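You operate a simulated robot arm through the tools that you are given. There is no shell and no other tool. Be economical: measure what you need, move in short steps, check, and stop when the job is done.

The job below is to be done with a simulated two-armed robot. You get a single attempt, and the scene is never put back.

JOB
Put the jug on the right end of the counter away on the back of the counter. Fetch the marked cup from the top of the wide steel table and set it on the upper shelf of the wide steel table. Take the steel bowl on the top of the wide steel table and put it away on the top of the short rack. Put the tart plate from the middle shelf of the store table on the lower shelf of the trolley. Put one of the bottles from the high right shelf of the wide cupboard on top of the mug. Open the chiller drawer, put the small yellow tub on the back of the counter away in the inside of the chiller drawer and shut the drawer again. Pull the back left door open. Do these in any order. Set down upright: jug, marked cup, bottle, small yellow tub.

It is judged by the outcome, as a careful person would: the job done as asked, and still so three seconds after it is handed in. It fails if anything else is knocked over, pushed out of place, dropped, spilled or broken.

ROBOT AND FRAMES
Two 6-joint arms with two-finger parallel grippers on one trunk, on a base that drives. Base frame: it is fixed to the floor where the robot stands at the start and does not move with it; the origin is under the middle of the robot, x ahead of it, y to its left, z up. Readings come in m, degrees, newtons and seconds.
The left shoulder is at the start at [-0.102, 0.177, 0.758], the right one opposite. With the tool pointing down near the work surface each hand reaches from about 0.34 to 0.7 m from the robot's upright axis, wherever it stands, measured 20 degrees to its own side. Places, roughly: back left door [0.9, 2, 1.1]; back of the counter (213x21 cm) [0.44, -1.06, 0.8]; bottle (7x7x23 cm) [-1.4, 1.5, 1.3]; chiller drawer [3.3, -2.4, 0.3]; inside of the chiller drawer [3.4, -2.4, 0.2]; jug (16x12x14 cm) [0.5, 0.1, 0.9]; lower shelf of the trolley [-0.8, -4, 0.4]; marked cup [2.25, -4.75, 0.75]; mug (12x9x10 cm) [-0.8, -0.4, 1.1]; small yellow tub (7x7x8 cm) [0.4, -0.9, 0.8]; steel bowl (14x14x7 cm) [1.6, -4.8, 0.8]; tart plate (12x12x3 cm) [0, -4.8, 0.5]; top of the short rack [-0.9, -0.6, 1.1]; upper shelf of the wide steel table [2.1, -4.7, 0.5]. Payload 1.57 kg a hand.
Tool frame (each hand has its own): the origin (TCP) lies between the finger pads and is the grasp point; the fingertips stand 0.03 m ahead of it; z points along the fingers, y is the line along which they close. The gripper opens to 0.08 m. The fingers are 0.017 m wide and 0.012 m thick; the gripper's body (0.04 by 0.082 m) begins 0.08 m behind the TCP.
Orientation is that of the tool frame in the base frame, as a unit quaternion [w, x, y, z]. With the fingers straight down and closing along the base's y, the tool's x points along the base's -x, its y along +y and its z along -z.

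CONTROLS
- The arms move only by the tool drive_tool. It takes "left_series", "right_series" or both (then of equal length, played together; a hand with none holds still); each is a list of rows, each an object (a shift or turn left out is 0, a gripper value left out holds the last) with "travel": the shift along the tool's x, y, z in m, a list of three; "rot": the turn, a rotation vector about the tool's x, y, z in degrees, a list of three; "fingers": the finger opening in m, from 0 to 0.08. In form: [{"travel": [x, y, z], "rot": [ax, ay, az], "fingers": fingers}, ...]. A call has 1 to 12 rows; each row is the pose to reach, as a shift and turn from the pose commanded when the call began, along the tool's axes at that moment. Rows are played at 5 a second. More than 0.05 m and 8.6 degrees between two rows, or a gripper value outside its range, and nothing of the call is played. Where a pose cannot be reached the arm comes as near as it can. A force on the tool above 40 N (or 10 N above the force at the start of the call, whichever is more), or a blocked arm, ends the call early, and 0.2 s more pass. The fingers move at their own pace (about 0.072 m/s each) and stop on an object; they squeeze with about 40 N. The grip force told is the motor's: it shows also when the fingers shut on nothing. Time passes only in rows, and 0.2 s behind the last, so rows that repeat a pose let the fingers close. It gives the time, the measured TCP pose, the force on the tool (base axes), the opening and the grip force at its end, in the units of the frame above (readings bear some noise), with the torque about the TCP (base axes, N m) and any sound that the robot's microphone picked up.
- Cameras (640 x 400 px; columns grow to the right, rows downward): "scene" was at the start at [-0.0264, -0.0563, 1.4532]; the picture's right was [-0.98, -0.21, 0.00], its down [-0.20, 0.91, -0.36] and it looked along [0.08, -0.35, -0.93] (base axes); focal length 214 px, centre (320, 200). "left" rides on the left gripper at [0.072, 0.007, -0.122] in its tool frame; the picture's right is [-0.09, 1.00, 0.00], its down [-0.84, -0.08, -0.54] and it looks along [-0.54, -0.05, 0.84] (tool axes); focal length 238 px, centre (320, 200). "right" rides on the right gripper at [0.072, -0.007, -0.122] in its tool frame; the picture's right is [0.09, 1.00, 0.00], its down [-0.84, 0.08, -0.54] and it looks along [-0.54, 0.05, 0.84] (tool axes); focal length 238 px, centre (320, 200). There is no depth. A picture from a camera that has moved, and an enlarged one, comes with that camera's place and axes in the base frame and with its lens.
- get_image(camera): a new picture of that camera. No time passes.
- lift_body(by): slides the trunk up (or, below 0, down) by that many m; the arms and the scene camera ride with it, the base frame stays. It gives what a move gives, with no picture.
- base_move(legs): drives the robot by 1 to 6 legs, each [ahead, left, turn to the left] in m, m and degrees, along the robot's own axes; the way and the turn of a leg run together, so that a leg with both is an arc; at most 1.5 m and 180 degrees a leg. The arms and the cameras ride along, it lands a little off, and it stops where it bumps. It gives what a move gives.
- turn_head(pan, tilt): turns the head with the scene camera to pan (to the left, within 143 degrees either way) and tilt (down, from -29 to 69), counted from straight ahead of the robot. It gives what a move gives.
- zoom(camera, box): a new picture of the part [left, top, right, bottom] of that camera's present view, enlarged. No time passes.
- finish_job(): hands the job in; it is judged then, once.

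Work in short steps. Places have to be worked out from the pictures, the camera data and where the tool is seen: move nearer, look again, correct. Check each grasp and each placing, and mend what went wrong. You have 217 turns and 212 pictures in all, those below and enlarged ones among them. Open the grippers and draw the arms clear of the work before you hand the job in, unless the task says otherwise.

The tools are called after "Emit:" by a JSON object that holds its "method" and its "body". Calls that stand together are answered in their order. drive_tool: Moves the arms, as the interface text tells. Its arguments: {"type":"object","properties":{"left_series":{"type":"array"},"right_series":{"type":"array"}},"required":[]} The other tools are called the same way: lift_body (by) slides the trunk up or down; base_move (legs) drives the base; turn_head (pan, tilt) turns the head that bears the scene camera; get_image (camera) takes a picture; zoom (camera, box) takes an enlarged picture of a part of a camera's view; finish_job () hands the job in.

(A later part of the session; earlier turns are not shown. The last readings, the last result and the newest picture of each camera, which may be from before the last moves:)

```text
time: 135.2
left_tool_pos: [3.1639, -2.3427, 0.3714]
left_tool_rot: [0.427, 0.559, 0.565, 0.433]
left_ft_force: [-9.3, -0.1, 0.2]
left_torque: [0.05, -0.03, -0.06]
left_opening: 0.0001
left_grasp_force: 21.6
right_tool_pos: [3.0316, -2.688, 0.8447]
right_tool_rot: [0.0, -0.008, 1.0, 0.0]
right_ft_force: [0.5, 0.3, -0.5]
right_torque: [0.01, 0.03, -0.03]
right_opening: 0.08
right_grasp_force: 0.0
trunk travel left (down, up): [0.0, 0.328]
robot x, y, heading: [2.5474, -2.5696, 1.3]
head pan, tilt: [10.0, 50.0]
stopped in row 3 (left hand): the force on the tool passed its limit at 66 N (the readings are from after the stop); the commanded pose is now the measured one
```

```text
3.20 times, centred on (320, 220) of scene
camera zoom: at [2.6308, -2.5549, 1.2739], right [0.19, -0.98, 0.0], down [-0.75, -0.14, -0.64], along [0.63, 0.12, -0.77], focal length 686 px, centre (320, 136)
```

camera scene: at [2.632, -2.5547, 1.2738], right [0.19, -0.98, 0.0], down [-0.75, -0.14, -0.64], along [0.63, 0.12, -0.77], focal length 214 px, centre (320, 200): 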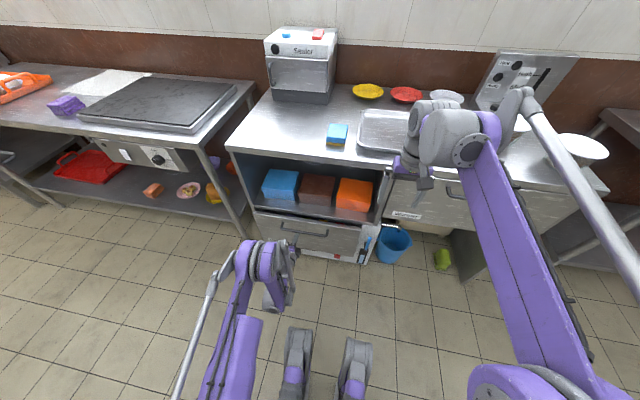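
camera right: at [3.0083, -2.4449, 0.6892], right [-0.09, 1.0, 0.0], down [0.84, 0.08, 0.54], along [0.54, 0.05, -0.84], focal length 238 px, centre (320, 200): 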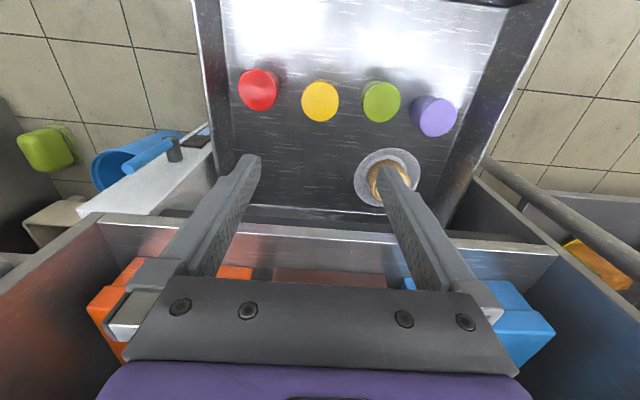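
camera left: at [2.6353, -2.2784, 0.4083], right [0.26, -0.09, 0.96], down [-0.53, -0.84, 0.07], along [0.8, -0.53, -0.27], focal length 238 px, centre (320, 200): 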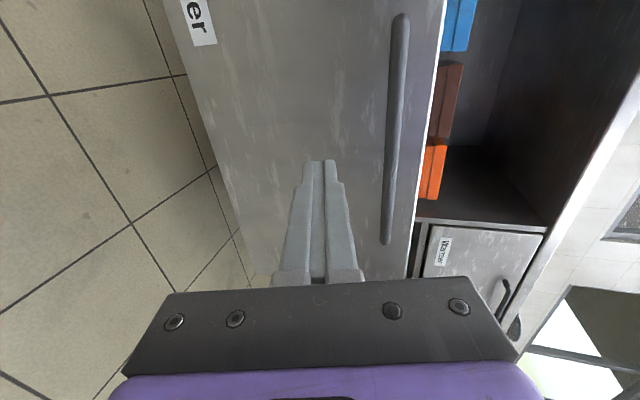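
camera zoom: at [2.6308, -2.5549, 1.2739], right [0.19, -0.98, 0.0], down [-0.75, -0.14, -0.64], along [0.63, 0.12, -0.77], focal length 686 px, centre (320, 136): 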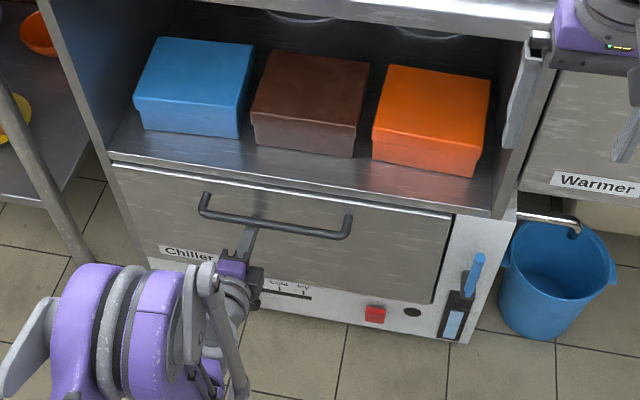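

Drawer fully shut. Back the base off and restore the left hand to pointing down and high.

Emit:
{"method": "base_move", "body": {"legs": [[-0.25, 0, 0]]}}

Emit:
{"method": "drive_tool", "body": {"left_series": [{"travel": [0, 0.036, -0.01], "rot": [6.25, 0, 0]}, {"travel": [0, 0.072, -0.02], "rot": [12.5, 0, 0]}, {"travel": [0, 0.109, -0.029], "rot": [18.75, 0, 0]}, {"travel": [0, 0.145, -0.039], "rot": [25, 0, 0]}, {"travel": [0, 0.181, -0.049], "rot": [31.25, 0, 0]}, {"travel": [0, 0.218, -0.058], "rot": [37.5, 0, 0]}, {"travel": [0, 0.254, -0.068], "rot": [43.75, 0, 0]}, {"travel": [0, 0.29, -0.078], "rot": [50, 0, 0]}, {"travel": [0, 0.326, -0.088], "rot": [56.25, 0, 0]}, {"travel": [0, 0.362, -0.097], "rot": [62.5, 0, 0]}, {"travel": [0, 0.399, -0.107], "rot": [68.75, 0, 0]}, {"travel": [0, 0.435, -0.117], "rot": [75, 0, 0]}]}}

Emit:
{"method": "drive_tool", "body": {"left_series": [{"rot": [0, 0, -8.2]}, {"rot": [0, 0, -16.4]}, {"rot": [0, 0, -24.6]}, {"rot": [0, 0, -32.8]}, {"rot": [0, 0, -41]}, {"rot": [0, 0, -49.2]}, {"rot": [0, 0, -57.4]}, {"rot": [0, 0, -65.6]}, {"rot": [0, 0, -73.8]}, {"rot": [0, 0, -82]}, {"rot": [0, 0, -90], "fingers": 0.08}]}}

```text
time: 137.0
left_tool_pos: [2.9219, -2.3422, 0.372]
left_tool_rot: [0.426, 0.557, 0.565, 0.435]
left_ft_force: [0.4, 0.0, -0.3]
left_torque: [0.03, 0.01, 0.0]
left_opening: 0.0
left_grasp_force: 21.7
right_tool_pos: [2.7892, -2.6899, 0.8454]
right_tool_rot: [-0.001, -0.011, 1.0, 0.0]
right_ft_force: [-0.5, 0.6, 0.5]
right_torque: [-0.03, -0.02, 0.01]
right_opening: 0.08
right_grasp_force: 0.0
trunk travel left (down, up): [0.0, 0.328]
robot x, y, heading: [2.307, -2.5733, 1.3]
head pan, tilt: [10.0, 50.0]
```

```text
time: 139.6
left_tool_pos: [2.9106, -2.3412, 0.8082]
left_tool_rot: [0.008, 0.7, 0.714, 0.009]
left_ft_force: [0.0, -0.8, 0.0]
left_torque: [0.01, -0.04, 0.0]
left_opening: 0.0
left_grasp_force: 20.8
left hand out of reach, approached as far as the arm can: row 12
right_tool_pos: [2.7903, -2.6889, 0.8457]
right_tool_rot: [0.0, -0.011, 1.0, 0.0]
right_ft_force: [-0.4, -0.9, -0.1]
right_torque: [0.03, 0.0, -0.01]
right_opening: 0.0802
right_grasp_force: 0.0
trunk travel left (down, up): [0.0, 0.328]
robot x, y, heading: [2.3047, -2.5693, 1.3]
head pan, tilt: [10.0, 50.0]
```

```text
time: 142.0
left_tool_pos: [2.9097, -2.3455, 0.806]
left_tool_rot: [-0.002, -0.01, 1.0, 0.001]
left_ft_force: [0.1, 0.2, 0.0]
left_torque: [0.02, -0.02, -0.05]
left_opening: 0.0525
left_grasp_force: 0.1
left hand out of reach, approached as far as the arm can: row 1, 2, 3, 4, 5, 6, 7, 8, 9, 10, 11
right_tool_pos: [2.791, -2.6886, 0.8446]
right_tool_rot: [0.001, -0.012, 1.0, 0.001]
right_ft_force: [-0.1, -0.3, 0.3]
right_torque: [0.02, 0.0, 0.01]
right_opening: 0.0801
right_grasp_force: 0.1
trunk travel left (down, up): [0.0, 0.328]
robot x, y, heading: [2.3044, -2.572, 1.4]
head pan, tilt: [10.0, 50.0]
```

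Raise the trunk and pull both hands in.

Emit:
{"method": "lift_body", "body": {"by": 0.2}}

Emit:
{"method": "drive_tool", "body": {"left_series": [{"travel": [0.04, 0, 0], "fingers": 0.08}, {"travel": [0.08, 0, 0]}, {"travel": [0.12, 0, 0]}, {"travel": [0.16, 0, 0]}, {"travel": [0.2, 0, 0]}, {"travel": [0.24, 0, 0]}], "right_series": [{"travel": [0.02, -0.01, 0]}, {"travel": [0.04, -0.02, 0]}, {"travel": [0.06, -0.03, 0]}, {"travel": [0.08, -0.04, 0]}, {"travel": [0.1, -0.05, 0]}, {"travel": [0.12, -0.05, 0]}]}}

Emit:
{"method": "turn_head", "body": {"pan": -85, "tilt": 30}}

Emit:
{"method": "get_image", "body": {"camera": "scene"}}

```text
time: 144.2
left_tool_pos: [2.8869, -2.3434, 1.0439]
left_tool_rot: [0.031, -0.01, 0.999, 0.001]
left_ft_force: [-0.5, 0.3, 0.3]
left_torque: [-0.01, 0.0, -0.02]
left_opening: 0.0798
left_grasp_force: 0.1
right_tool_pos: [2.7906, -2.6899, 1.0461]
right_tool_rot: [0.001, -0.011, 1.0, 0.0]
right_ft_force: [0.1, 0.1, 0.1]
right_torque: [0.0, 0.02, -0.03]
right_opening: 0.0799
right_grasp_force: 0.1
trunk travel left (down, up): [-0.2, 0.128]
robot x, y, heading: [2.3009, -2.573, 1.2]
head pan, tilt: [10.0, 50.0]
```

```text
time: 145.6
left_tool_pos: [2.6477, -2.3487, 1.0301]
left_tool_rot: [0.031, -0.009, 0.999, 0.001]
left_ft_force: [-0.4, -0.1, 0.1]
left_torque: [-0.02, -0.02, -0.01]
left_opening: 0.0804
left_grasp_force: 0.1
right_tool_pos: [2.67, -2.7409, 1.0458]
right_tool_rot: [0.0, -0.012, 1.0, 0.0]
right_ft_force: [-0.4, 0.6, 0.5]
right_torque: [0.01, -0.02, -0.02]
right_opening: 0.0801
right_grasp_force: 0.1
trunk travel left (down, up): [-0.2, 0.128]
robot x, y, heading: [2.3051, -2.5722, 1.1]
head pan, tilt: [10.0, 50.0]
```

```text
time: 147.3
left_tool_pos: [2.6522, -2.3489, 1.0299]
left_tool_rot: [0.03, -0.009, 1.0, 0.001]
left_ft_force: [-0.5, -0.3, 0.4]
left_torque: [0.02, 0.02, -0.01]
left_opening: 0.0801
left_grasp_force: 0.2
right_tool_pos: [2.6717, -2.7424, 1.0455]
right_tool_rot: [0.0, -0.011, 1.0, 0.0]
right_ft_force: [-0.3, -0.1, 0.6]
right_torque: [0.02, -0.01, -0.02]
right_opening: 0.0802
right_grasp_force: 0.0
trunk travel left (down, up): [-0.2, 0.128]
robot x, y, heading: [2.3044, -2.5726, 1.4]
head pan, tilt: [-85.0, 30.0]
```

```text
154 pictures are left
camera scene: at [2.2755, -2.6647, 1.5047], right [-0.99, -0.11, 0.0], down [-0.05, 0.5, -0.87], along [0.1, -0.86, -0.5], focal length 214 px, centre (320, 200)
```

scene: 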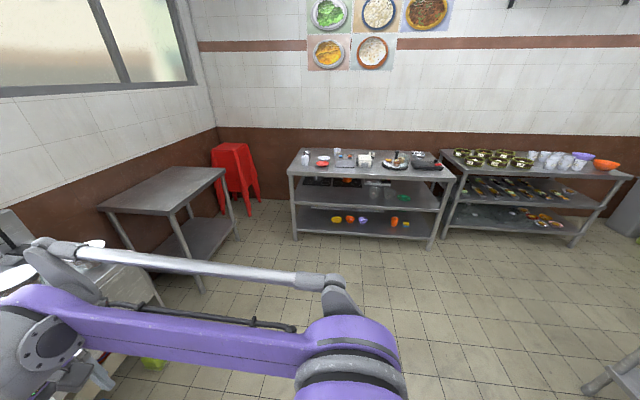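

Turn to face −y and approach the wide steel table.

Emit:
{"method": "base_move", "body": {"legs": [[-0.15, 0, -46], [0, 0, -45], [1.15, 0, 0]]}}

Emit:
{"method": "turn_head", "body": {"pan": 0, "tilt": 35}}

Emit:
{"method": "get_image", "body": {"camera": "scene"}}

```text
time: 157.2
left_tool_pos: [2.3349, -4.0137, 1.0302]
left_tool_rot: [0.021, 0.727, 0.686, -0.021]
left_ft_force: [0.2, 0.2, 0.0]
left_torque: [-0.01, 0.02, -0.03]
left_opening: 0.08
left_grasp_force: 0.1
right_tool_pos: [1.9399, -4.0046, 1.045]
right_tool_rot: [0.0, 0.727, 0.687, 0.0]
right_ft_force: [-0.6, 0.2, 0.2]
right_torque: [-0.01, 0.03, 0.03]
right_opening: 0.0798
right_grasp_force: 0.1
trunk travel left (down, up): [-0.2, 0.128]
robot x, y, heading: [2.1371, -3.6513, -93.5]
head pan, tilt: [-85.0, 30.0]
```

```text
time: 158.8
left_tool_pos: [2.3342, -4.0137, 1.0308]
left_tool_rot: [0.021, 0.727, 0.686, -0.021]
left_ft_force: [0.2, -0.5, -0.2]
left_torque: [0.04, 0.03, 0.03]
left_opening: 0.0801
left_grasp_force: 0.2
right_tool_pos: [1.941, -4.0045, 1.0463]
right_tool_rot: [-0.001, 0.726, 0.687, -0.001]
right_ft_force: [0.3, 0.3, 0.4]
right_torque: [0.01, -0.01, -0.01]
right_opening: 0.0799
right_grasp_force: 0.1
trunk travel left (down, up): [-0.2, 0.128]
robot x, y, heading: [2.1356, -3.6528, -93.2]
head pan, tilt: [0.0, 35.0]
```

```text
153 pictures are left
camera scene: at [2.1358, -3.7017, 1.4969], right [-1.0, 0.06, 0.0], down [0.03, 0.57, -0.82], along [-0.05, -0.82, -0.57], focal length 214 px, centre (320, 200)
```

scene: 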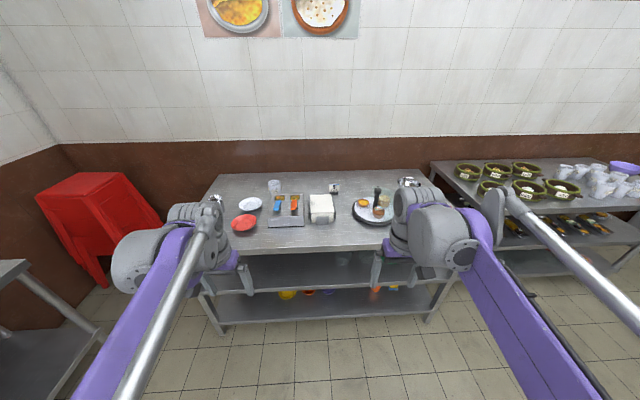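

Zoom on the table top.

Emit:
{"method": "zoom", "body": {"camera": "scene", "box": [200, 150, 440, 270]}}

```text
2.67 times, centred on (320, 210) of scene
camera zoom: at [2.1358, -3.7017, 1.4969], right [-1.0, 0.06, 0.0], down [0.03, 0.57, -0.82], along [-0.05, -0.82, -0.57], focal length 572 px, centre (320, 173)
```

zoom: 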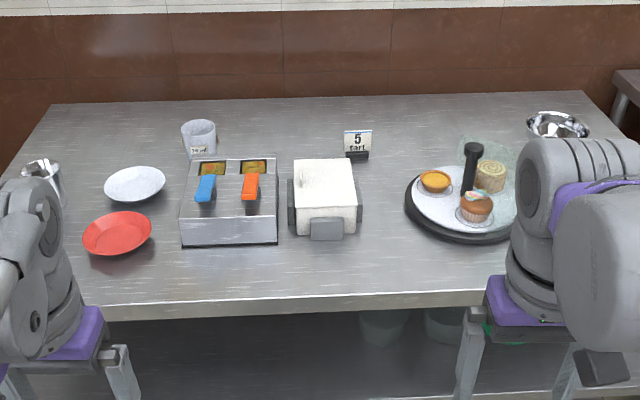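

The labelled cup is at the back (≈(2.35,−4.9)) behind the toaster; the steel bowl is at the far right back. Straighten heading and approach to y≈−4.0.

Emit:
{"method": "base_move", "body": {"legs": [[0, 0, 3.2], [0.35, 0, 0]]}}

Emit:
{"method": "get_image", "body": {"camera": "left"}}

Emit:
{"method": "turn_head", "body": {"pan": 0, "tilt": 55}}

Emit:
{"method": "get_image", "body": {"camera": "scene"}}

```text
time: 161.6
left_tool_pos: [2.3581, -4.3558, 1.031]
left_tool_rot: [0.022, 0.705, 0.708, -0.021]
left_ft_force: [-0.2, -0.1, 0.4]
left_torque: [-0.01, 0.0, -0.01]
left_opening: 0.0801
left_grasp_force: 0.0
right_tool_pos: [1.9639, -4.3713, 1.0457]
right_tool_rot: [0.0, 0.704, 0.71, 0.001]
right_ft_force: [-0.2, 0.5, -0.1]
right_torque: [-0.01, -0.02, -0.02]
right_opening: 0.0798
right_grasp_force: 0.0
trunk travel left (down, up): [-0.2, 0.128]
robot x, y, heading: [2.1379, -4.0056, -89.8]
head pan, tilt: [0.0, 35.0]
```

```text
151 pictures are left
camera left: at [2.3639, -4.2766, 1.1467], right [1.0, -0.09, 0.01], down [-0.08, -0.8, 0.59], along [-0.05, -0.59, -0.81], focal length 238 px, centre (320, 200)
```

left: 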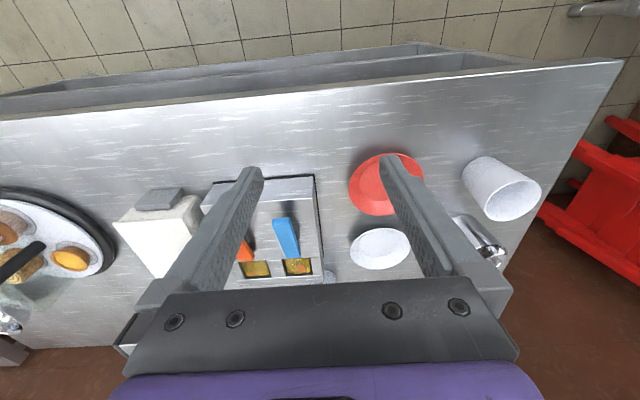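

```text
time: 162.4
left_tool_pos: [2.3578, -4.3564, 1.0302]
left_tool_rot: [0.022, 0.705, 0.708, -0.021]
left_ft_force: [0.2, 0.3, -0.2]
left_torque: [0.04, -0.01, 0.01]
left_opening: 0.0801
left_grasp_force: 0.1
right_tool_pos: [1.9647, -4.3717, 1.0463]
right_tool_rot: [0.001, 0.704, 0.71, 0.0]
right_ft_force: [-0.5, -0.2, -1.0]
right_torque: [0.02, -0.01, -0.01]
right_opening: 0.0802
right_grasp_force: 0.0
trunk travel left (down, up): [-0.2, 0.128]
robot x, y, heading: [2.1444, -4.006, -90.0]
head pan, tilt: [0.0, 55.0]
```

```text
150 pictures are left
camera scene: at [2.14, -4.0411, 1.4687], right [-1.0, -0.01, 0.0], down [-0.01, 0.82, -0.57], along [0.0, -0.57, -0.82], focal length 214 px, centre (320, 200)
```

scene: 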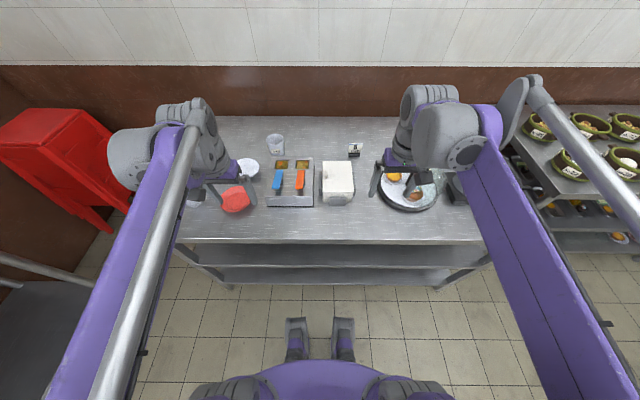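

Triangulated: table top z≈0.85, labelled cup at ≈(2.317, −4.70, 0.89). There's another white cup at left; check labels by zoom.

Emit:
{"method": "zoom", "body": {"camera": "left", "box": [440, 120, 600, 280]}}

Emit:
{"method": "zoom", "body": {"camera": "scene", "box": [230, 110, 390, 220]}}

```text
2.50 times, centred on (520, 200) of left
camera zoom: at [2.3639, -4.2761, 1.1468], right [1.0, -0.09, 0.01], down [-0.08, -0.8, 0.59], along [-0.05, -0.59, -0.81], focal length 596 px, centre (-180, 200)
```

zoom: 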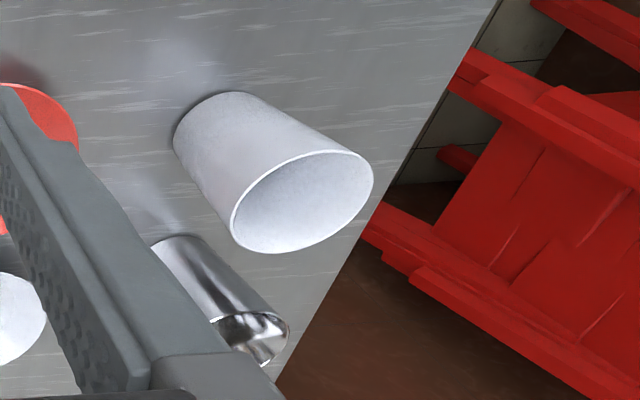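

```text
3.64 times, centred on (310, 165) of scene
camera zoom: at [2.14, -4.0411, 1.4687], right [-1.0, -0.01, 0.0], down [-0.01, 0.82, -0.57], along [0.0, -0.57, -0.82], focal length 780 px, centre (356, 327)
```

zoom: 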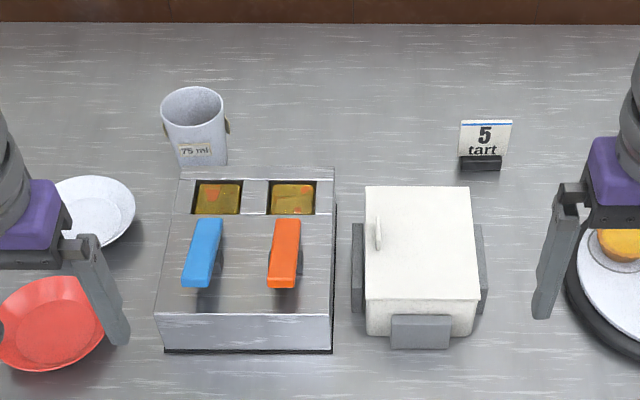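

It's the "75 ml" cup. I'll take it with the left hand tilted 45° forward (so the same tilt works for the shelf). Move above/behind the cup while tilting.

Emit:
{"method": "drive_tool", "body": {"left_series": [{"travel": [-0.03, -0.007, -0.03], "rot": [0, -6.9, 0]}, {"travel": [-0.07, -0.014, -0.03], "rot": [0, -13.8, 0]}, {"travel": [-0.11, -0.021, -0.03], "rot": [0, -20.7, 0]}, {"travel": [-0.155, -0.028, -0.03], "rot": [0, -27.6, 0]}, {"travel": [-0.2, -0.035, -0.03], "rot": [0, -34.5, 0]}, {"travel": [-0.24, -0.041, -0.03], "rot": [0, -41.5, 0]}, {"travel": [-0.24, -0.041, -0.03], "rot": [0, -41.5, 0]}]}}

Emit:
{"method": "get_image", "body": {"camera": "left"}}

```text
time: 164.0
left_tool_pos: [2.3169, -4.5926, 1.0739]
left_tool_rot: [0.272, 0.652, 0.654, -0.27]
left_ft_force: [0.7, 0.1, 0.4]
left_torque: [0.0, 0.03, -0.02]
left_opening: 0.0803
left_grasp_force: 0.1
right_tool_pos: [1.9645, -4.3715, 1.0452]
right_tool_rot: [0.0, 0.704, 0.71, 0.0]
right_ft_force: [0.0, 0.6, 0.7]
right_torque: [0.02, 0.01, 0.0]
right_opening: 0.0799
right_grasp_force: 0.2
trunk travel left (down, up): [-0.2, 0.128]
robot x, y, heading: [2.1405, -4.008, -89.6]
head pan, tilt: [0.0, 55.0]
```

```text
147 pictures are left
camera left: at [2.3223, -4.4541, 1.1077], right [1.0, -0.06, 0.07], down [-0.08, -0.21, 0.97], along [-0.05, -0.98, -0.21], focal length 238 px, centre (320, 200)
```

left: 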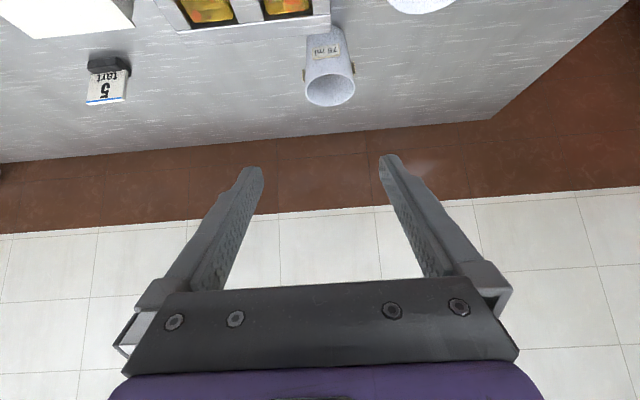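

Cup axis at (2.332, −4.69). Align, then advance along the tool to the grasp point.

Emit:
{"method": "drive_tool", "body": {"left_series": [{"travel": [0.023, 0.008, 0.02]}, {"travel": [0.0457, 0.015, 0.04]}, {"travel": [0.0457, 0.015, 0.08]}, {"travel": [0.0457, 0.015, 0.11]}, {"travel": [0.0457, 0.015, 0.12]}]}}

Emit:
{"method": "get_image", "body": {"camera": "left"}}

Emit:
{"method": "zoom", "body": {"camera": "scene", "box": [200, 90, 400, 230]}}

```text
time: 165.2
left_tool_pos: [2.3334, -4.6449, 0.9572]
left_tool_rot: [0.27, 0.653, 0.654, -0.27]
left_ft_force: [-0.4, 0.5, 0.5]
left_torque: [0.01, -0.01, -0.04]
left_opening: 0.0801
left_grasp_force: 0.1
right_tool_pos: [1.9653, -4.3706, 1.0473]
right_tool_rot: [0.0, 0.704, 0.71, 0.0]
right_ft_force: [0.1, -0.1, 0.8]
right_torque: [-0.03, 0.01, 0.0]
right_opening: 0.0803
right_grasp_force: 0.0
trunk travel left (down, up): [-0.2, 0.128]
robot x, y, heading: [2.1371, -4.0037, -89.4]
head pan, tilt: [0.0, 55.0]
```

```text
146 pictures are left
camera left: at [2.3383, -4.5085, 0.9922], right [1.0, -0.06, 0.07], down [-0.08, -0.21, 0.97], along [-0.05, -0.98, -0.21], focal length 238 px, centre (320, 200)
```

left: 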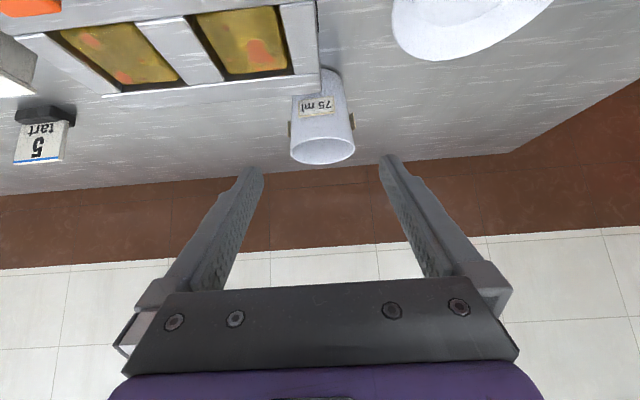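

```text
2.86 times, centred on (300, 160) of scene
camera zoom: at [2.14, -4.0413, 1.4687], right [-1.0, -0.01, 0.0], down [-0.01, 0.82, -0.57], along [0.0, -0.57, -0.82], focal length 613 px, centre (377, 314)
```

zoom: 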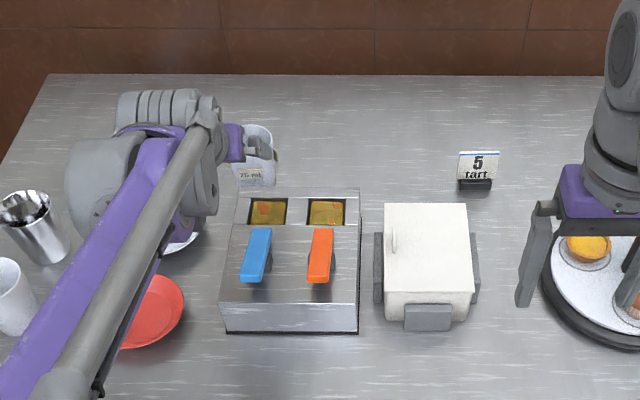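

Refined: table z≈0.825, cup axis (2.331, −4.73), rim ≈0.895. Advance 12 cm along the tool and close.

Emit:
{"method": "drive_tool", "body": {"left_series": [{"travel": [0, -0.001, 0.04]}, {"travel": [0, -0.001, 0.08]}, {"travel": [0, -0.001, 0.105]}, {"travel": [0, -0.001, 0.12]}, {"travel": [0, -0.001, 0.12]}]}}

Emit:
{"method": "get_image", "body": {"camera": "left"}}

```text
time: 166.4
left_tool_pos: [2.3316, -4.7282, 0.8729]
left_tool_rot: [0.27, 0.653, 0.654, -0.269]
left_ft_force: [0.0, 0.5, -0.4]
left_torque: [0.02, -0.03, 0.01]
left_opening: 0.0798
left_grasp_force: 0.1
right_tool_pos: [1.9648, -4.3726, 1.0462]
right_tool_rot: [0.0, 0.705, 0.709, 0.0]
right_ft_force: [-0.4, 0.3, 0.0]
right_torque: [0.03, -0.02, 0.01]
right_opening: 0.08
right_grasp_force: 0.1
trunk travel left (down, up): [-0.2, 0.128]
robot x, y, heading: [2.136, -4.0069, -89.6]
head pan, tilt: [0.0, 55.0]
```

```text
144 pictures are left
camera left: at [2.3376, -4.5912, 0.908], right [1.0, -0.06, 0.07], down [-0.08, -0.21, 0.97], along [-0.05, -0.98, -0.21], focal length 238 px, centre (320, 200)
```

left: 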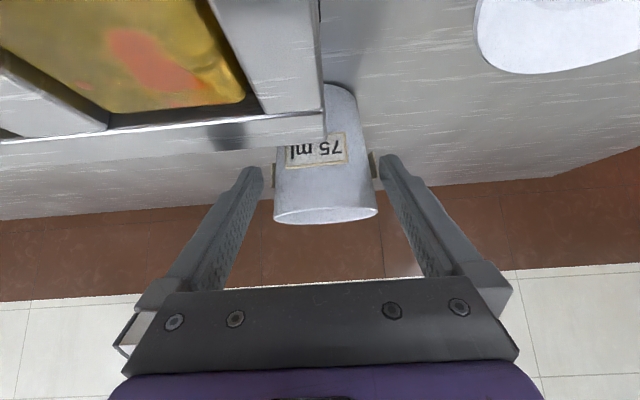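

Cup lies between the fingers, slightly beyond; advance 13 mm horizontally and close.

Emit:
{"method": "drive_tool", "body": {"left_series": [{"travel": [-0.0095, 0.002, 0.0095]}, {"travel": [-0.0095, 0.002, 0.0095]}, {"travel": [-0.0095, 0.002, 0.0095], "fingers": 0.0}, {"travel": [-0.0095, 0.002, 0.0095], "fingers": 0.0}, {"travel": [-0.0095, 0.002, 0.0095], "fingers": 0.0}]}}

Emit:
{"method": "get_image", "body": {"camera": "left"}}

```text
time: 167.6
left_tool_pos: [2.3337, -4.7438, 0.8726]
left_tool_rot: [0.271, 0.652, 0.655, -0.269]
left_ft_force: [0.3, -0.2, 0.8]
left_torque: [-0.04, -0.05, -0.01]
left_opening: 0.0714
left_grasp_force: 40.3
right_tool_pos: [1.9643, -4.3708, 1.0462]
right_tool_rot: [-0.001, 0.705, 0.709, 0.0]
right_ft_force: [-1.0, 0.1, 0.5]
right_torque: [0.01, 0.0, 0.01]
right_opening: 0.0803
right_grasp_force: 0.0
trunk travel left (down, up): [-0.2, 0.128]
robot x, y, heading: [2.1411, -4.0037, -89.6]
head pan, tilt: [0.0, 55.0]
```

```text
143 pictures are left
camera left: at [2.3398, -4.6059, 0.9075], right [1.0, -0.06, 0.07], down [-0.08, -0.21, 0.97], along [-0.05, -0.98, -0.21], focal length 238 px, centre (320, 200)
```

left: 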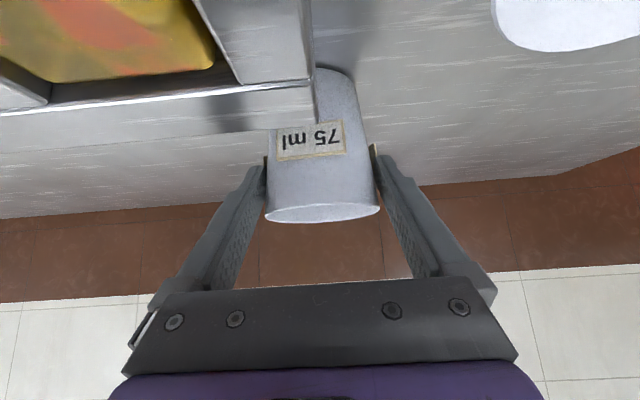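

Gripped at 71 mm. Lift straight up 15 cm.

Emit:
{"method": "drive_tool", "body": {"left_series": [{"travel": [-0.014, 0, -0.014]}, {"travel": [-0.035, 0, -0.035]}, {"travel": [-0.06, 0, -0.06]}, {"travel": [-0.09, 0, -0.09]}, {"travel": [-0.11, 0, -0.11]}]}}

Emit:
{"method": "get_image", "body": {"camera": "left"}}

Emit:
{"method": "get_image", "body": {"camera": "scene"}}

```text
time: 168.8
left_tool_pos: [2.3351, -4.7493, 1.0283]
left_tool_rot: [0.271, 0.653, 0.654, -0.27]
left_ft_force: [-0.3, 0.1, -1.5]
left_torque: [-0.03, -0.02, 0.0]
left_opening: 0.0716
left_grasp_force: 40.2
right_tool_pos: [1.9652, -4.3719, 1.0462]
right_tool_rot: [0.0, 0.705, 0.709, 0.0]
right_ft_force: [-0.9, -0.1, 0.7]
right_torque: [-0.01, -0.01, 0.02]
right_opening: 0.0798
right_grasp_force: 0.1
trunk travel left (down, up): [-0.2, 0.128]
robot x, y, heading: [2.1412, -4.0065, -89.7]
head pan, tilt: [0.0, 55.0]
```

```text
142 pictures are left
camera left: at [2.3394, -4.6097, 1.0632], right [1.0, -0.06, 0.07], down [-0.08, -0.21, 0.97], along [-0.05, -0.98, -0.21], focal length 238 px, centre (320, 200)
```

left: 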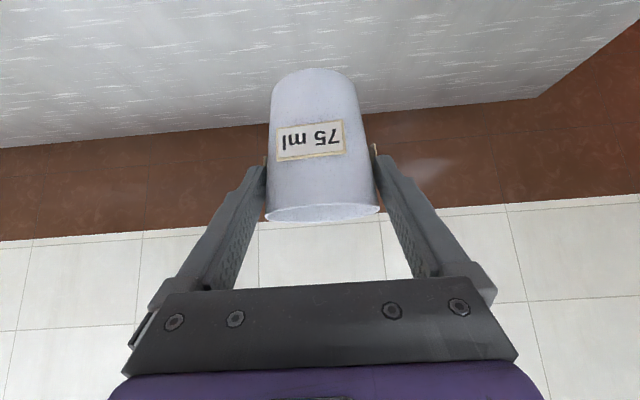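

```text
141 pictures are left
camera scene: at [2.14, -4.0414, 1.4686], right [-1.0, -0.01, 0.0], down [-0.01, 0.82, -0.57], along [0.0, -0.57, -0.82], focal length 214 px, centre (320, 200)
```

scene: 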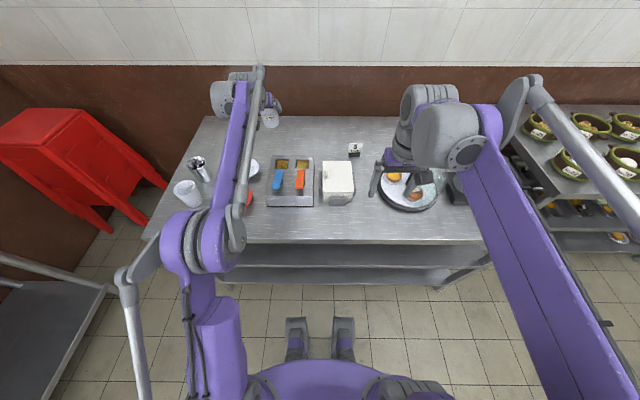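

Cup held upright. Draw it back over the table edge, then back the base up and lower to see the shelf.

Emit:
{"method": "drive_tool", "body": {"left_series": [{"travel": [0.015, 0, -0.025]}, {"travel": [0.045, 0, -0.055]}, {"travel": [0.075, 0, -0.085]}, {"travel": [0.105, 0, -0.115]}, {"travel": [0.135, 0, -0.145]}, {"travel": [0.165, 0, -0.175]}, {"travel": [0.195, 0, -0.205]}, {"travel": [0.225, 0, -0.235]}, {"travel": [0.25, 0, -0.26]}, {"travel": [0.27, 0, -0.28]}]}}

Emit:
{"method": "base_move", "body": {"legs": [[-0.45, 0, 0]]}}

Emit:
{"method": "lift_body", "body": {"by": -0.2}}

Emit:
{"method": "turn_head", "body": {"pan": 0, "tilt": 40}}

Emit:
{"method": "get_image", "body": {"camera": "scene"}}

```text
time: 171.0
left_tool_pos: [2.3305, -4.3551, 1.0376]
left_tool_rot: [0.271, 0.653, 0.655, -0.268]
left_ft_force: [-0.2, -0.1, -0.8]
left_torque: [0.01, 0.04, 0.04]
left_opening: 0.0714
left_grasp_force: 39.7
right_tool_pos: [1.9645, -4.371, 1.0462]
right_tool_rot: [-0.001, 0.705, 0.709, 0.0]
right_ft_force: [0.0, 0.4, -0.1]
right_torque: [-0.01, -0.01, -0.02]
right_opening: 0.0799
right_grasp_force: 0.0
trunk travel left (down, up): [-0.2, 0.128]
robot x, y, heading: [2.1396, -4.0058, -89.5]
head pan, tilt: [0.0, 55.0]
```

```text
time: 173.7
left_tool_pos: [2.3282, -3.9109, 1.0386]
left_tool_rot: [0.271, 0.651, 0.657, -0.268]
left_ft_force: [0.3, -0.3, -1.1]
left_torque: [0.01, 0.03, 0.04]
left_opening: 0.0712
left_grasp_force: 40.0
right_tool_pos: [1.9617, -3.9269, 1.0452]
right_tool_rot: [0.001, 0.702, 0.712, 0.0]
right_ft_force: [0.1, -0.1, -0.8]
right_torque: [0.0, 0.04, -0.01]
right_opening: 0.0801
right_grasp_force: 0.1
trunk travel left (down, up): [-0.2, 0.128]
robot x, y, heading: [2.1314, -3.5601, -89.1]
head pan, tilt: [0.0, 55.0]
```

```text
time: 175.8
left_tool_pos: [2.329, -3.911, 0.8368]
left_tool_rot: [0.271, 0.651, 0.656, -0.269]
left_ft_force: [-0.2, 0.8, -1.0]
left_torque: [0.03, 0.0, -0.02]
left_opening: 0.0714
left_grasp_force: 40.5
right_tool_pos: [1.963, -3.9282, 0.8466]
right_tool_rot: [-0.001, 0.702, 0.712, 0.0]
right_ft_force: [-0.8, -0.7, 0.3]
right_torque: [0.04, -0.02, -0.04]
right_opening: 0.0801
right_grasp_force: 0.0
trunk travel left (down, up): [0.0, 0.328]
robot x, y, heading: [2.1325, -3.5621, -89.2]
head pan, tilt: [0.0, 55.0]
```

```text
time: 176.6
left_tool_pos: [2.3292, -3.9105, 0.8367]
left_tool_rot: [0.272, 0.651, 0.656, -0.268]
left_ft_force: [-0.8, 0.0, -0.9]
left_torque: [0.04, 0.0, -0.04]
left_opening: 0.0714
left_grasp_force: 40.0
right_tool_pos: [1.9628, -3.9268, 0.8457]
right_tool_rot: [0.0, 0.703, 0.711, 0.0]
right_ft_force: [0.1, 0.7, 0.5]
right_torque: [0.0, -0.04, 0.07]
right_opening: 0.0798
right_grasp_force: 0.2
trunk travel left (down, up): [0.0, 0.328]
robot x, y, heading: [2.1387, -3.5569, -89.6]
head pan, tilt: [0.0, 40.0]
```

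```text
140 pictures are left
camera scene: at [2.1363, -3.6572, 1.288], right [-1.0, -0.01, 0.0], down [-0.01, 0.64, -0.77], along [0.01, -0.77, -0.64], focal length 214 px, centre (320, 200)
```

scene: 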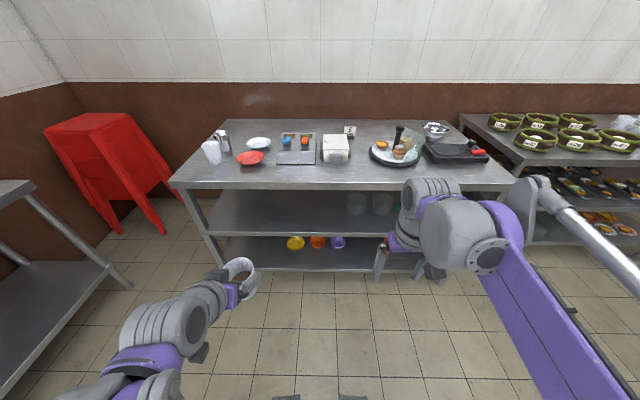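

Upper shelf is clear on the left, z≈0.47, front edge y≈−4.37. Lower the left hand to shelf height and raise the right clear.

Emit:
{"method": "drive_tool", "body": {"left_series": [{"travel": [0.018, 0, 0.038]}, {"travel": [0.036, 0, 0.076]}, {"travel": [0.054, 0, 0.114]}, {"travel": [0.072, 0, 0.152]}, {"travel": [0.09, 0, 0.19]}, {"travel": [0.108, 0, 0.228]}, {"travel": [0.125, 0, 0.267]}, {"travel": [0.125, 0, 0.267]}], "right_series": [{"travel": [0, 0, -0.03]}, {"travel": [0, 0, -0.06]}, {"travel": [0, 0, -0.09]}, {"travel": [0, 0, -0.12]}, {"travel": [0, 0, -0.15]}, {"travel": [0, 0, -0.18]}, {"travel": [0, 0, -0.2]}, {"travel": [0, 0, -0.2]}]}}

Emit:
{"method": "get_image", "body": {"camera": "left"}}

Emit:
{"method": "get_image", "body": {"camera": "scene"}}

```text
time: 178.4
left_tool_pos: [2.3308, -4.0089, 0.5591]
left_tool_rot: [0.271, 0.651, 0.656, -0.269]
left_ft_force: [0.5, 0.1, -1.1]
left_torque: [0.02, 0.02, -0.01]
left_opening: 0.0711
left_grasp_force: 40.0
right_tool_pos: [1.9607, -3.9242, 1.0357]
right_tool_rot: [0.001, 0.702, 0.712, 0.0]
right_ft_force: [-0.5, -0.6, -0.6]
right_torque: [0.02, 0.0, 0.01]
right_opening: 0.08
right_grasp_force: 0.0
right hand out of reach, approached as far as the arm can: row 7, 8
trunk travel left (down, up): [0.0, 0.328]
robot x, y, heading: [2.1375, -3.5607, -89.2]
head pan, tilt: [0.0, 40.0]
```

```text
139 pictures are left
camera left: at [2.3351, -3.8718, 0.5937], right [1.0, -0.06, 0.07], down [-0.08, -0.21, 0.97], along [-0.04, -0.98, -0.21], focal length 238 px, centre (320, 200)
```

left: 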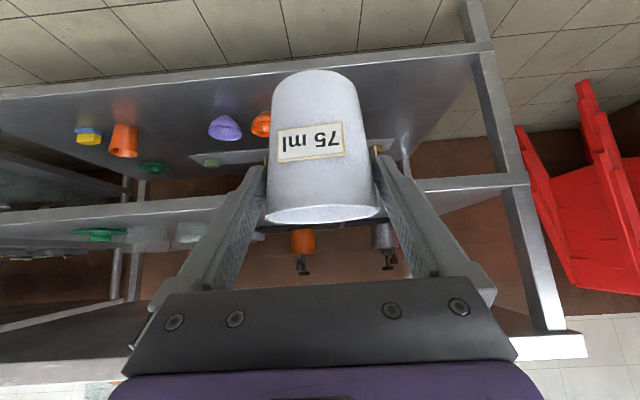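

```text
138 pictures are left
camera scene: at [2.1363, -3.6571, 1.288], right [-1.0, -0.01, 0.0], down [-0.01, 0.64, -0.77], along [0.01, -0.77, -0.64], focal length 214 px, centre (320, 200)
```

scene: 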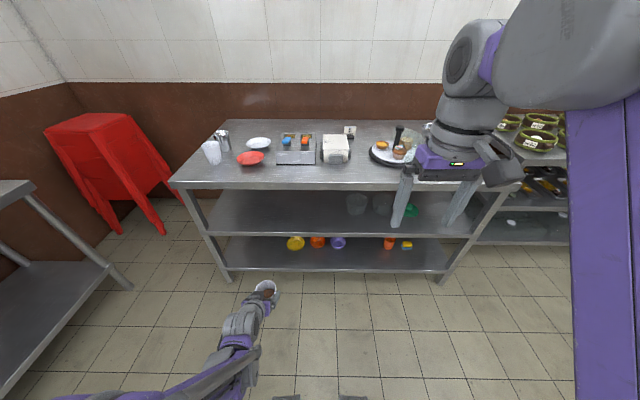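

Zoom on the shelf behind the cup to see what stands on it.

Emit:
{"method": "zoom", "body": {"camera": "left", "box": [200, 150, 560, 370]}}

Emit:
{"method": "zoom", "body": {"camera": "scene", "box": [190, 110, 450, 270]}}

```text
1.78 times, centred on (380, 260) of left
camera zoom: at [2.3351, -3.8718, 0.5937], right [1.0, -0.06, 0.07], down [-0.08, -0.21, 0.97], along [-0.04, -0.98, -0.21], focal length 424 px, centre (213, 93)
```

zoom: 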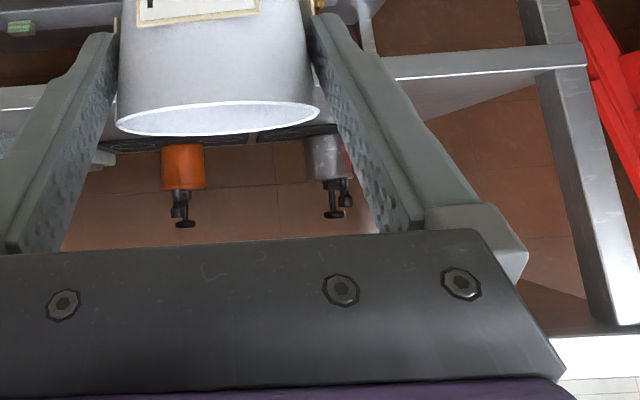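

```text
2.46 times, centred on (320, 190) of scene
camera zoom: at [2.1363, -3.6571, 1.288], right [-1.0, -0.01, 0.0], down [-0.01, 0.64, -0.77], along [0.01, -0.77, -0.64], focal length 528 px, centre (320, 225)
```

zoom: 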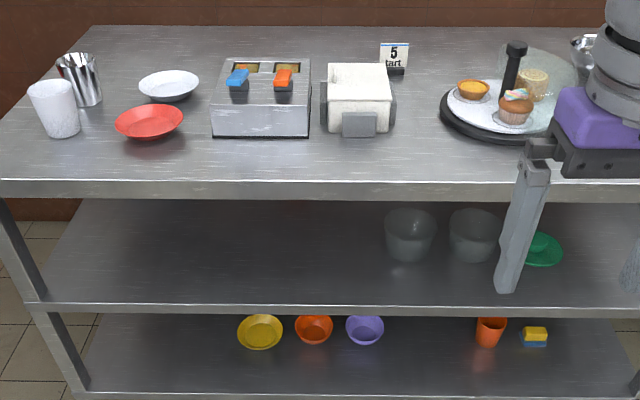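

Front-left of the shelf is empty. Drive ahead 0.40 m so the cup enters above the shelf.

Emit:
{"method": "base_move", "body": {"legs": [[0.4, 0, -0.5]]}}

Emit:
{"method": "get_image", "body": {"camera": "left"}}

Emit:
{"method": "get_image", "body": {"camera": "scene"}}

```text
time: 180.9
left_tool_pos: [2.3243, -4.4106, 0.5591]
left_tool_rot: [0.27, 0.656, 0.651, -0.27]
left_ft_force: [0.3, 1.2, 2.8]
left_torque: [0.09, 0.03, 0.0]
left_opening: 0.069
left_grasp_force: 39.9
right_tool_pos: [1.9559, -4.3173, 1.0365]
right_tool_rot: [-0.001, 0.709, 0.706, 0.0]
right_ft_force: [0.6, 0.1, 0.4]
right_torque: [-0.03, -0.03, -0.03]
right_opening: 0.0798
right_grasp_force: 0.1
trunk travel left (down, up): [0.0, 0.328]
robot x, y, heading: [2.1392, -3.9629, -90.4]
head pan, tilt: [0.0, 40.0]
```

```text
135 pictures are left
camera left: at [2.3314, -4.2735, 0.5941], right [1.0, -0.07, 0.07], down [-0.08, -0.21, 0.97], along [-0.06, -0.97, -0.21], focal length 238 px, centre (320, 200)
```

left: 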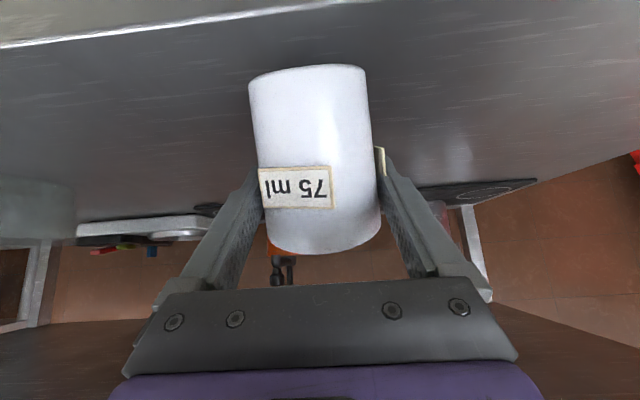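

```text
134 pictures are left
camera scene: at [2.1363, -4.0552, 1.288], right [-1.0, 0.0, 0.0], down [0.0, 0.64, -0.77], along [0.0, -0.77, -0.64], focal length 214 px, centre (320, 200)
```

scene: 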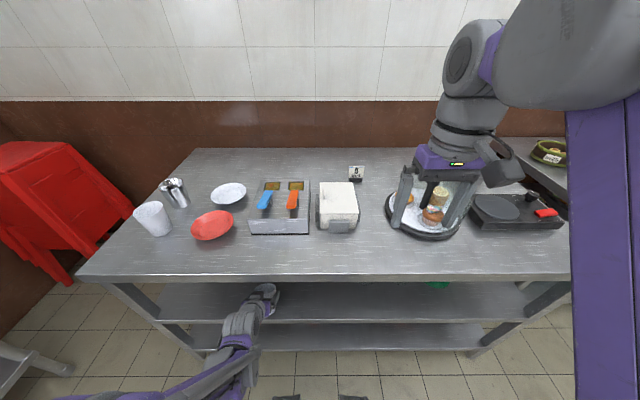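

The cup bottom brushed the shelf lip and the cup has turned in the grip. Raise 2.5 cm and inspect.

Emit:
{"method": "drive_tool", "body": {"left_series": [{"travel": [-0.009, 0, -0.009]}, {"travel": [-0.018, 0, -0.018]}, {"travel": [-0.018, 0, -0.018]}]}}

Emit:
{"method": "get_image", "body": {"camera": "left"}}

```text
time: 181.7
left_tool_pos: [2.3235, -4.4103, 0.5839]
left_tool_rot: [0.269, 0.656, 0.65, -0.271]
left_ft_force: [-0.4, 0.3, -1.0]
left_torque: [-0.06, 0.01, 0.0]
left_opening: 0.0688
left_grasp_force: 39.7
right_tool_pos: [1.9569, -4.3179, 1.0359]
right_tool_rot: [0.001, 0.708, 0.706, 0.0]
right_ft_force: [0.2, 0.4, -0.6]
right_torque: [-0.01, -0.04, 0.03]
right_opening: 0.0802
right_grasp_force: 0.0
trunk travel left (down, up): [0.0, 0.328]
robot x, y, heading: [2.138, -3.9609, -90.1]
head pan, tilt: [0.0, 40.0]
```

```text
133 pictures are left
camera left: at [2.3318, -4.2732, 0.6194], right [1.0, -0.07, 0.07], down [-0.08, -0.21, 0.97], along [-0.06, -0.97, -0.21], focal length 238 px, centre (320, 200)
```

left: 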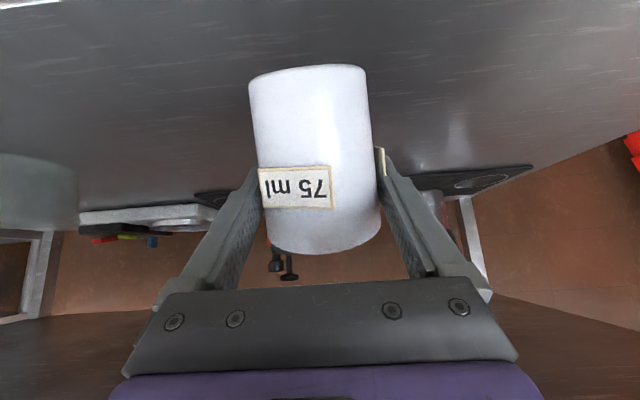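

The cup is tilted ~30° (bottom toward me). I'll back out and rotate the hand further toward horizontal to bring the cup upright again.

Emit:
{"method": "base_move", "body": {"legs": [[-0.3, 0, 0]]}}

Emit:
{"method": "drive_tool", "body": {"left_series": [{"travel": [-0.024, 0, 0.018], "rot": [0, -6.4, 0]}, {"travel": [-0.048, 0, 0.036], "rot": [0, -12.8, 0]}, {"travel": [-0.072, 0, 0.055], "rot": [0, -19.2, 0]}, {"travel": [-0.096, 0, 0.074], "rot": [0, -25.6, 0]}, {"travel": [-0.12, 0, 0.092], "rot": [0, -32, 0]}, {"travel": [-0.12, 0, 0.092], "rot": [0, -32, 0]}]}}

Emit:
{"method": "get_image", "body": {"camera": "left"}}

Emit:
{"method": "turn_head", "body": {"pan": 20, "tilt": 50}}

Emit:
{"method": "get_image", "body": {"camera": "scene"}}

```text
time: 183.8
left_tool_pos: [2.3247, -4.1099, 0.584]
left_tool_rot: [0.269, 0.658, 0.649, -0.271]
left_ft_force: [0.1, 0.0, -1.9]
left_torque: [-0.03, 0.0, -0.01]
left_opening: 0.0685
left_grasp_force: 40.7
right_tool_pos: [1.956, -4.0153, 1.036]
right_tool_rot: [0.0, 0.71, 0.704, 0.0]
right_ft_force: [0.2, 0.4, 0.6]
right_torque: [0.02, 0.03, 0.01]
right_opening: 0.08
right_grasp_force: 0.1
trunk travel left (down, up): [0.0, 0.328]
robot x, y, heading: [2.138, -3.6579, -90.7]
head pan, tilt: [0.0, 40.0]
```

```text
time: 185.2
left_tool_pos: [2.3188, -4.2534, 0.6021]
left_tool_rot: [0.426, 0.566, 0.554, -0.437]
left_ft_force: [-1.3, 0.6, -1.0]
left_torque: [0.01, -0.02, 0.0]
left_opening: 0.0686
left_grasp_force: 39.7
left hand out of reach, approached as far as the arm can: row 5, 6
right_tool_pos: [1.9574, -4.0158, 1.036]
right_tool_rot: [0.0, 0.709, 0.705, 0.0]
right_ft_force: [0.1, 0.2, 0.1]
right_torque: [-0.03, 0.0, -0.02]
right_opening: 0.08
right_grasp_force: 0.2
trunk travel left (down, up): [0.0, 0.328]
robot x, y, heading: [2.1396, -3.6585, -90.4]
head pan, tilt: [0.0, 40.0]
```

```text
132 pictures are left
camera left: at [2.3282, -4.1169, 0.5624], right [1.0, -0.05, 0.09], down [-0.07, 0.31, 0.95], along [-0.07, -0.95, 0.31], focal length 238 px, centre (320, 200)
```

left: 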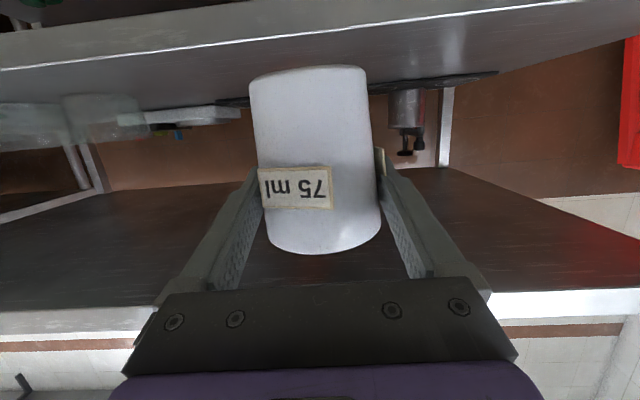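

```text
time: 186.0
left_tool_pos: [2.3184, -4.2541, 0.6023]
left_tool_rot: [0.427, 0.566, 0.554, -0.436]
left_ft_force: [-0.4, -0.5, -1.5]
left_torque: [0.0, 0.03, 0.01]
left_opening: 0.0686
left_grasp_force: 39.8
right_tool_pos: [1.9559, -4.016, 1.0361]
right_tool_rot: [0.0, 0.71, 0.704, 0.0]
right_ft_force: [0.1, 0.7, 0.5]
right_torque: [-0.01, -0.02, 0.02]
right_opening: 0.0799
right_grasp_force: 0.1
trunk travel left (down, up): [0.0, 0.328]
robot x, y, heading: [2.1386, -3.6591, -90.5]
head pan, tilt: [20.0, 50.0]
```

```text
131 pictures are left
camera scene: at [2.1645, -3.742, 1.2739], right [-0.94, -0.33, 0.0], down [-0.25, 0.72, -0.64], along [0.21, -0.61, -0.77], focal length 214 px, centre (320, 200)
```

scene: 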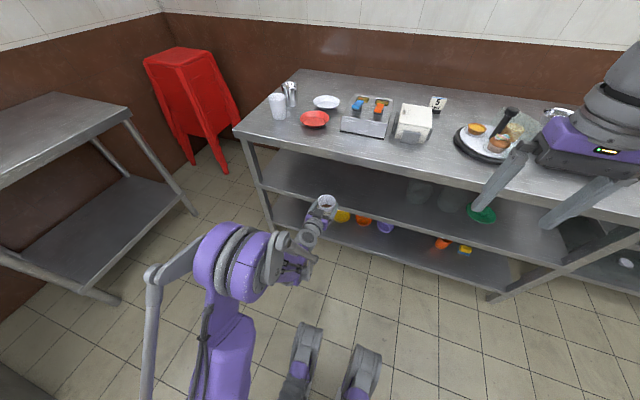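

Zoom on the cup to judge its uprightness.

Emit:
{"method": "zoom", "body": {"camera": "scene", "box": [270, 170, 390, 260]}}

```text
4.44 times, centred on (330, 215) of scene
camera zoom: at [2.1645, -3.742, 1.2739], right [-0.94, -0.33, 0.0], down [-0.25, 0.72, -0.64], along [0.21, -0.61, -0.77], focal length 953 px, centre (276, 133)
```

zoom: 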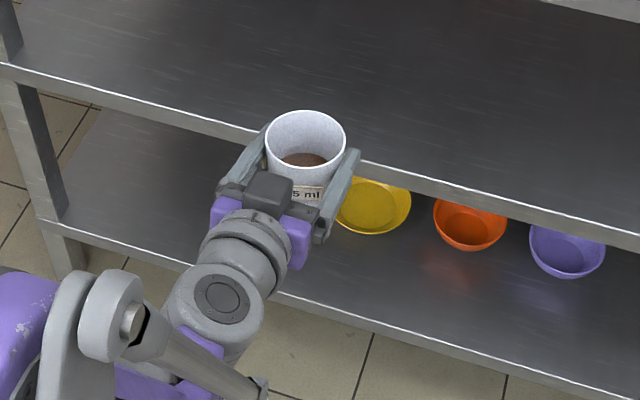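

Cup is upright now (bottom ≈0.538; shelf surface ≈0.50). Raise 1 cm and drive in 0.2 m.

Emit:
{"method": "drive_tool", "body": {"left_series": [{"travel": [-0.006, 0, -0.001]}, {"travel": [-0.012, 0, -0.002]}]}}

Emit:
{"method": "base_move", "body": {"legs": [[0.2, 0, 0]]}}

Emit:
{"method": "get_image", "body": {"camera": "left"}}

```text
time: 186.6
left_tool_pos: [2.3182, -4.2538, 0.6099]
left_tool_rot: [0.432, 0.562, 0.551, -0.441]
left_ft_force: [0.3, -0.5, -1.2]
left_torque: [-0.04, 0.01, -0.05]
left_opening: 0.0688
left_grasp_force: 39.7
left hand out of reach, approached as far as the arm can: row 1, 2
right_tool_pos: [1.9559, -4.0158, 1.0363]
right_tool_rot: [0.0, 0.71, 0.704, 0.0]
right_ft_force: [-0.2, -0.7, 0.3]
right_torque: [-0.01, -0.02, -0.01]
right_opening: 0.08
right_grasp_force: 0.0
trunk travel left (down, up): [0.0, 0.328]
robot x, y, heading: [2.1402, -3.6576, -90.3]
head pan, tilt: [20.0, 50.0]
```

```text
time: 188.2
left_tool_pos: [2.313, -4.4519, 0.6091]
left_tool_rot: [0.431, 0.564, 0.548, -0.443]
left_ft_force: [0.0, -0.2, -1.1]
left_torque: [-0.01, 0.02, 0.0]
left_opening: 0.0686
left_grasp_force: 39.9
right_tool_pos: [1.9519, -4.2122, 1.0357]
right_tool_rot: [0.0, 0.712, 0.702, -0.001]
right_ft_force: [0.3, -0.1, 0.7]
right_torque: [0.01, -0.01, -0.01]
right_opening: 0.0803
right_grasp_force: 0.1
trunk travel left (down, up): [0.0, 0.328]
robot x, y, heading: [2.1378, -3.8565, -90.5]
head pan, tilt: [20.0, 50.0]
```

```text
129 pictures are left
camera left: at [2.323, -4.3161, 0.5673], right [0.99, -0.05, 0.09], down [-0.07, 0.33, 0.94], along [-0.07, -0.94, 0.33], focal length 238 px, centre (320, 200)
```

left: 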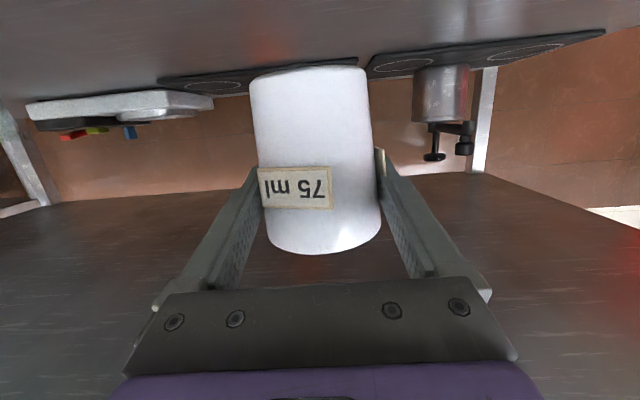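

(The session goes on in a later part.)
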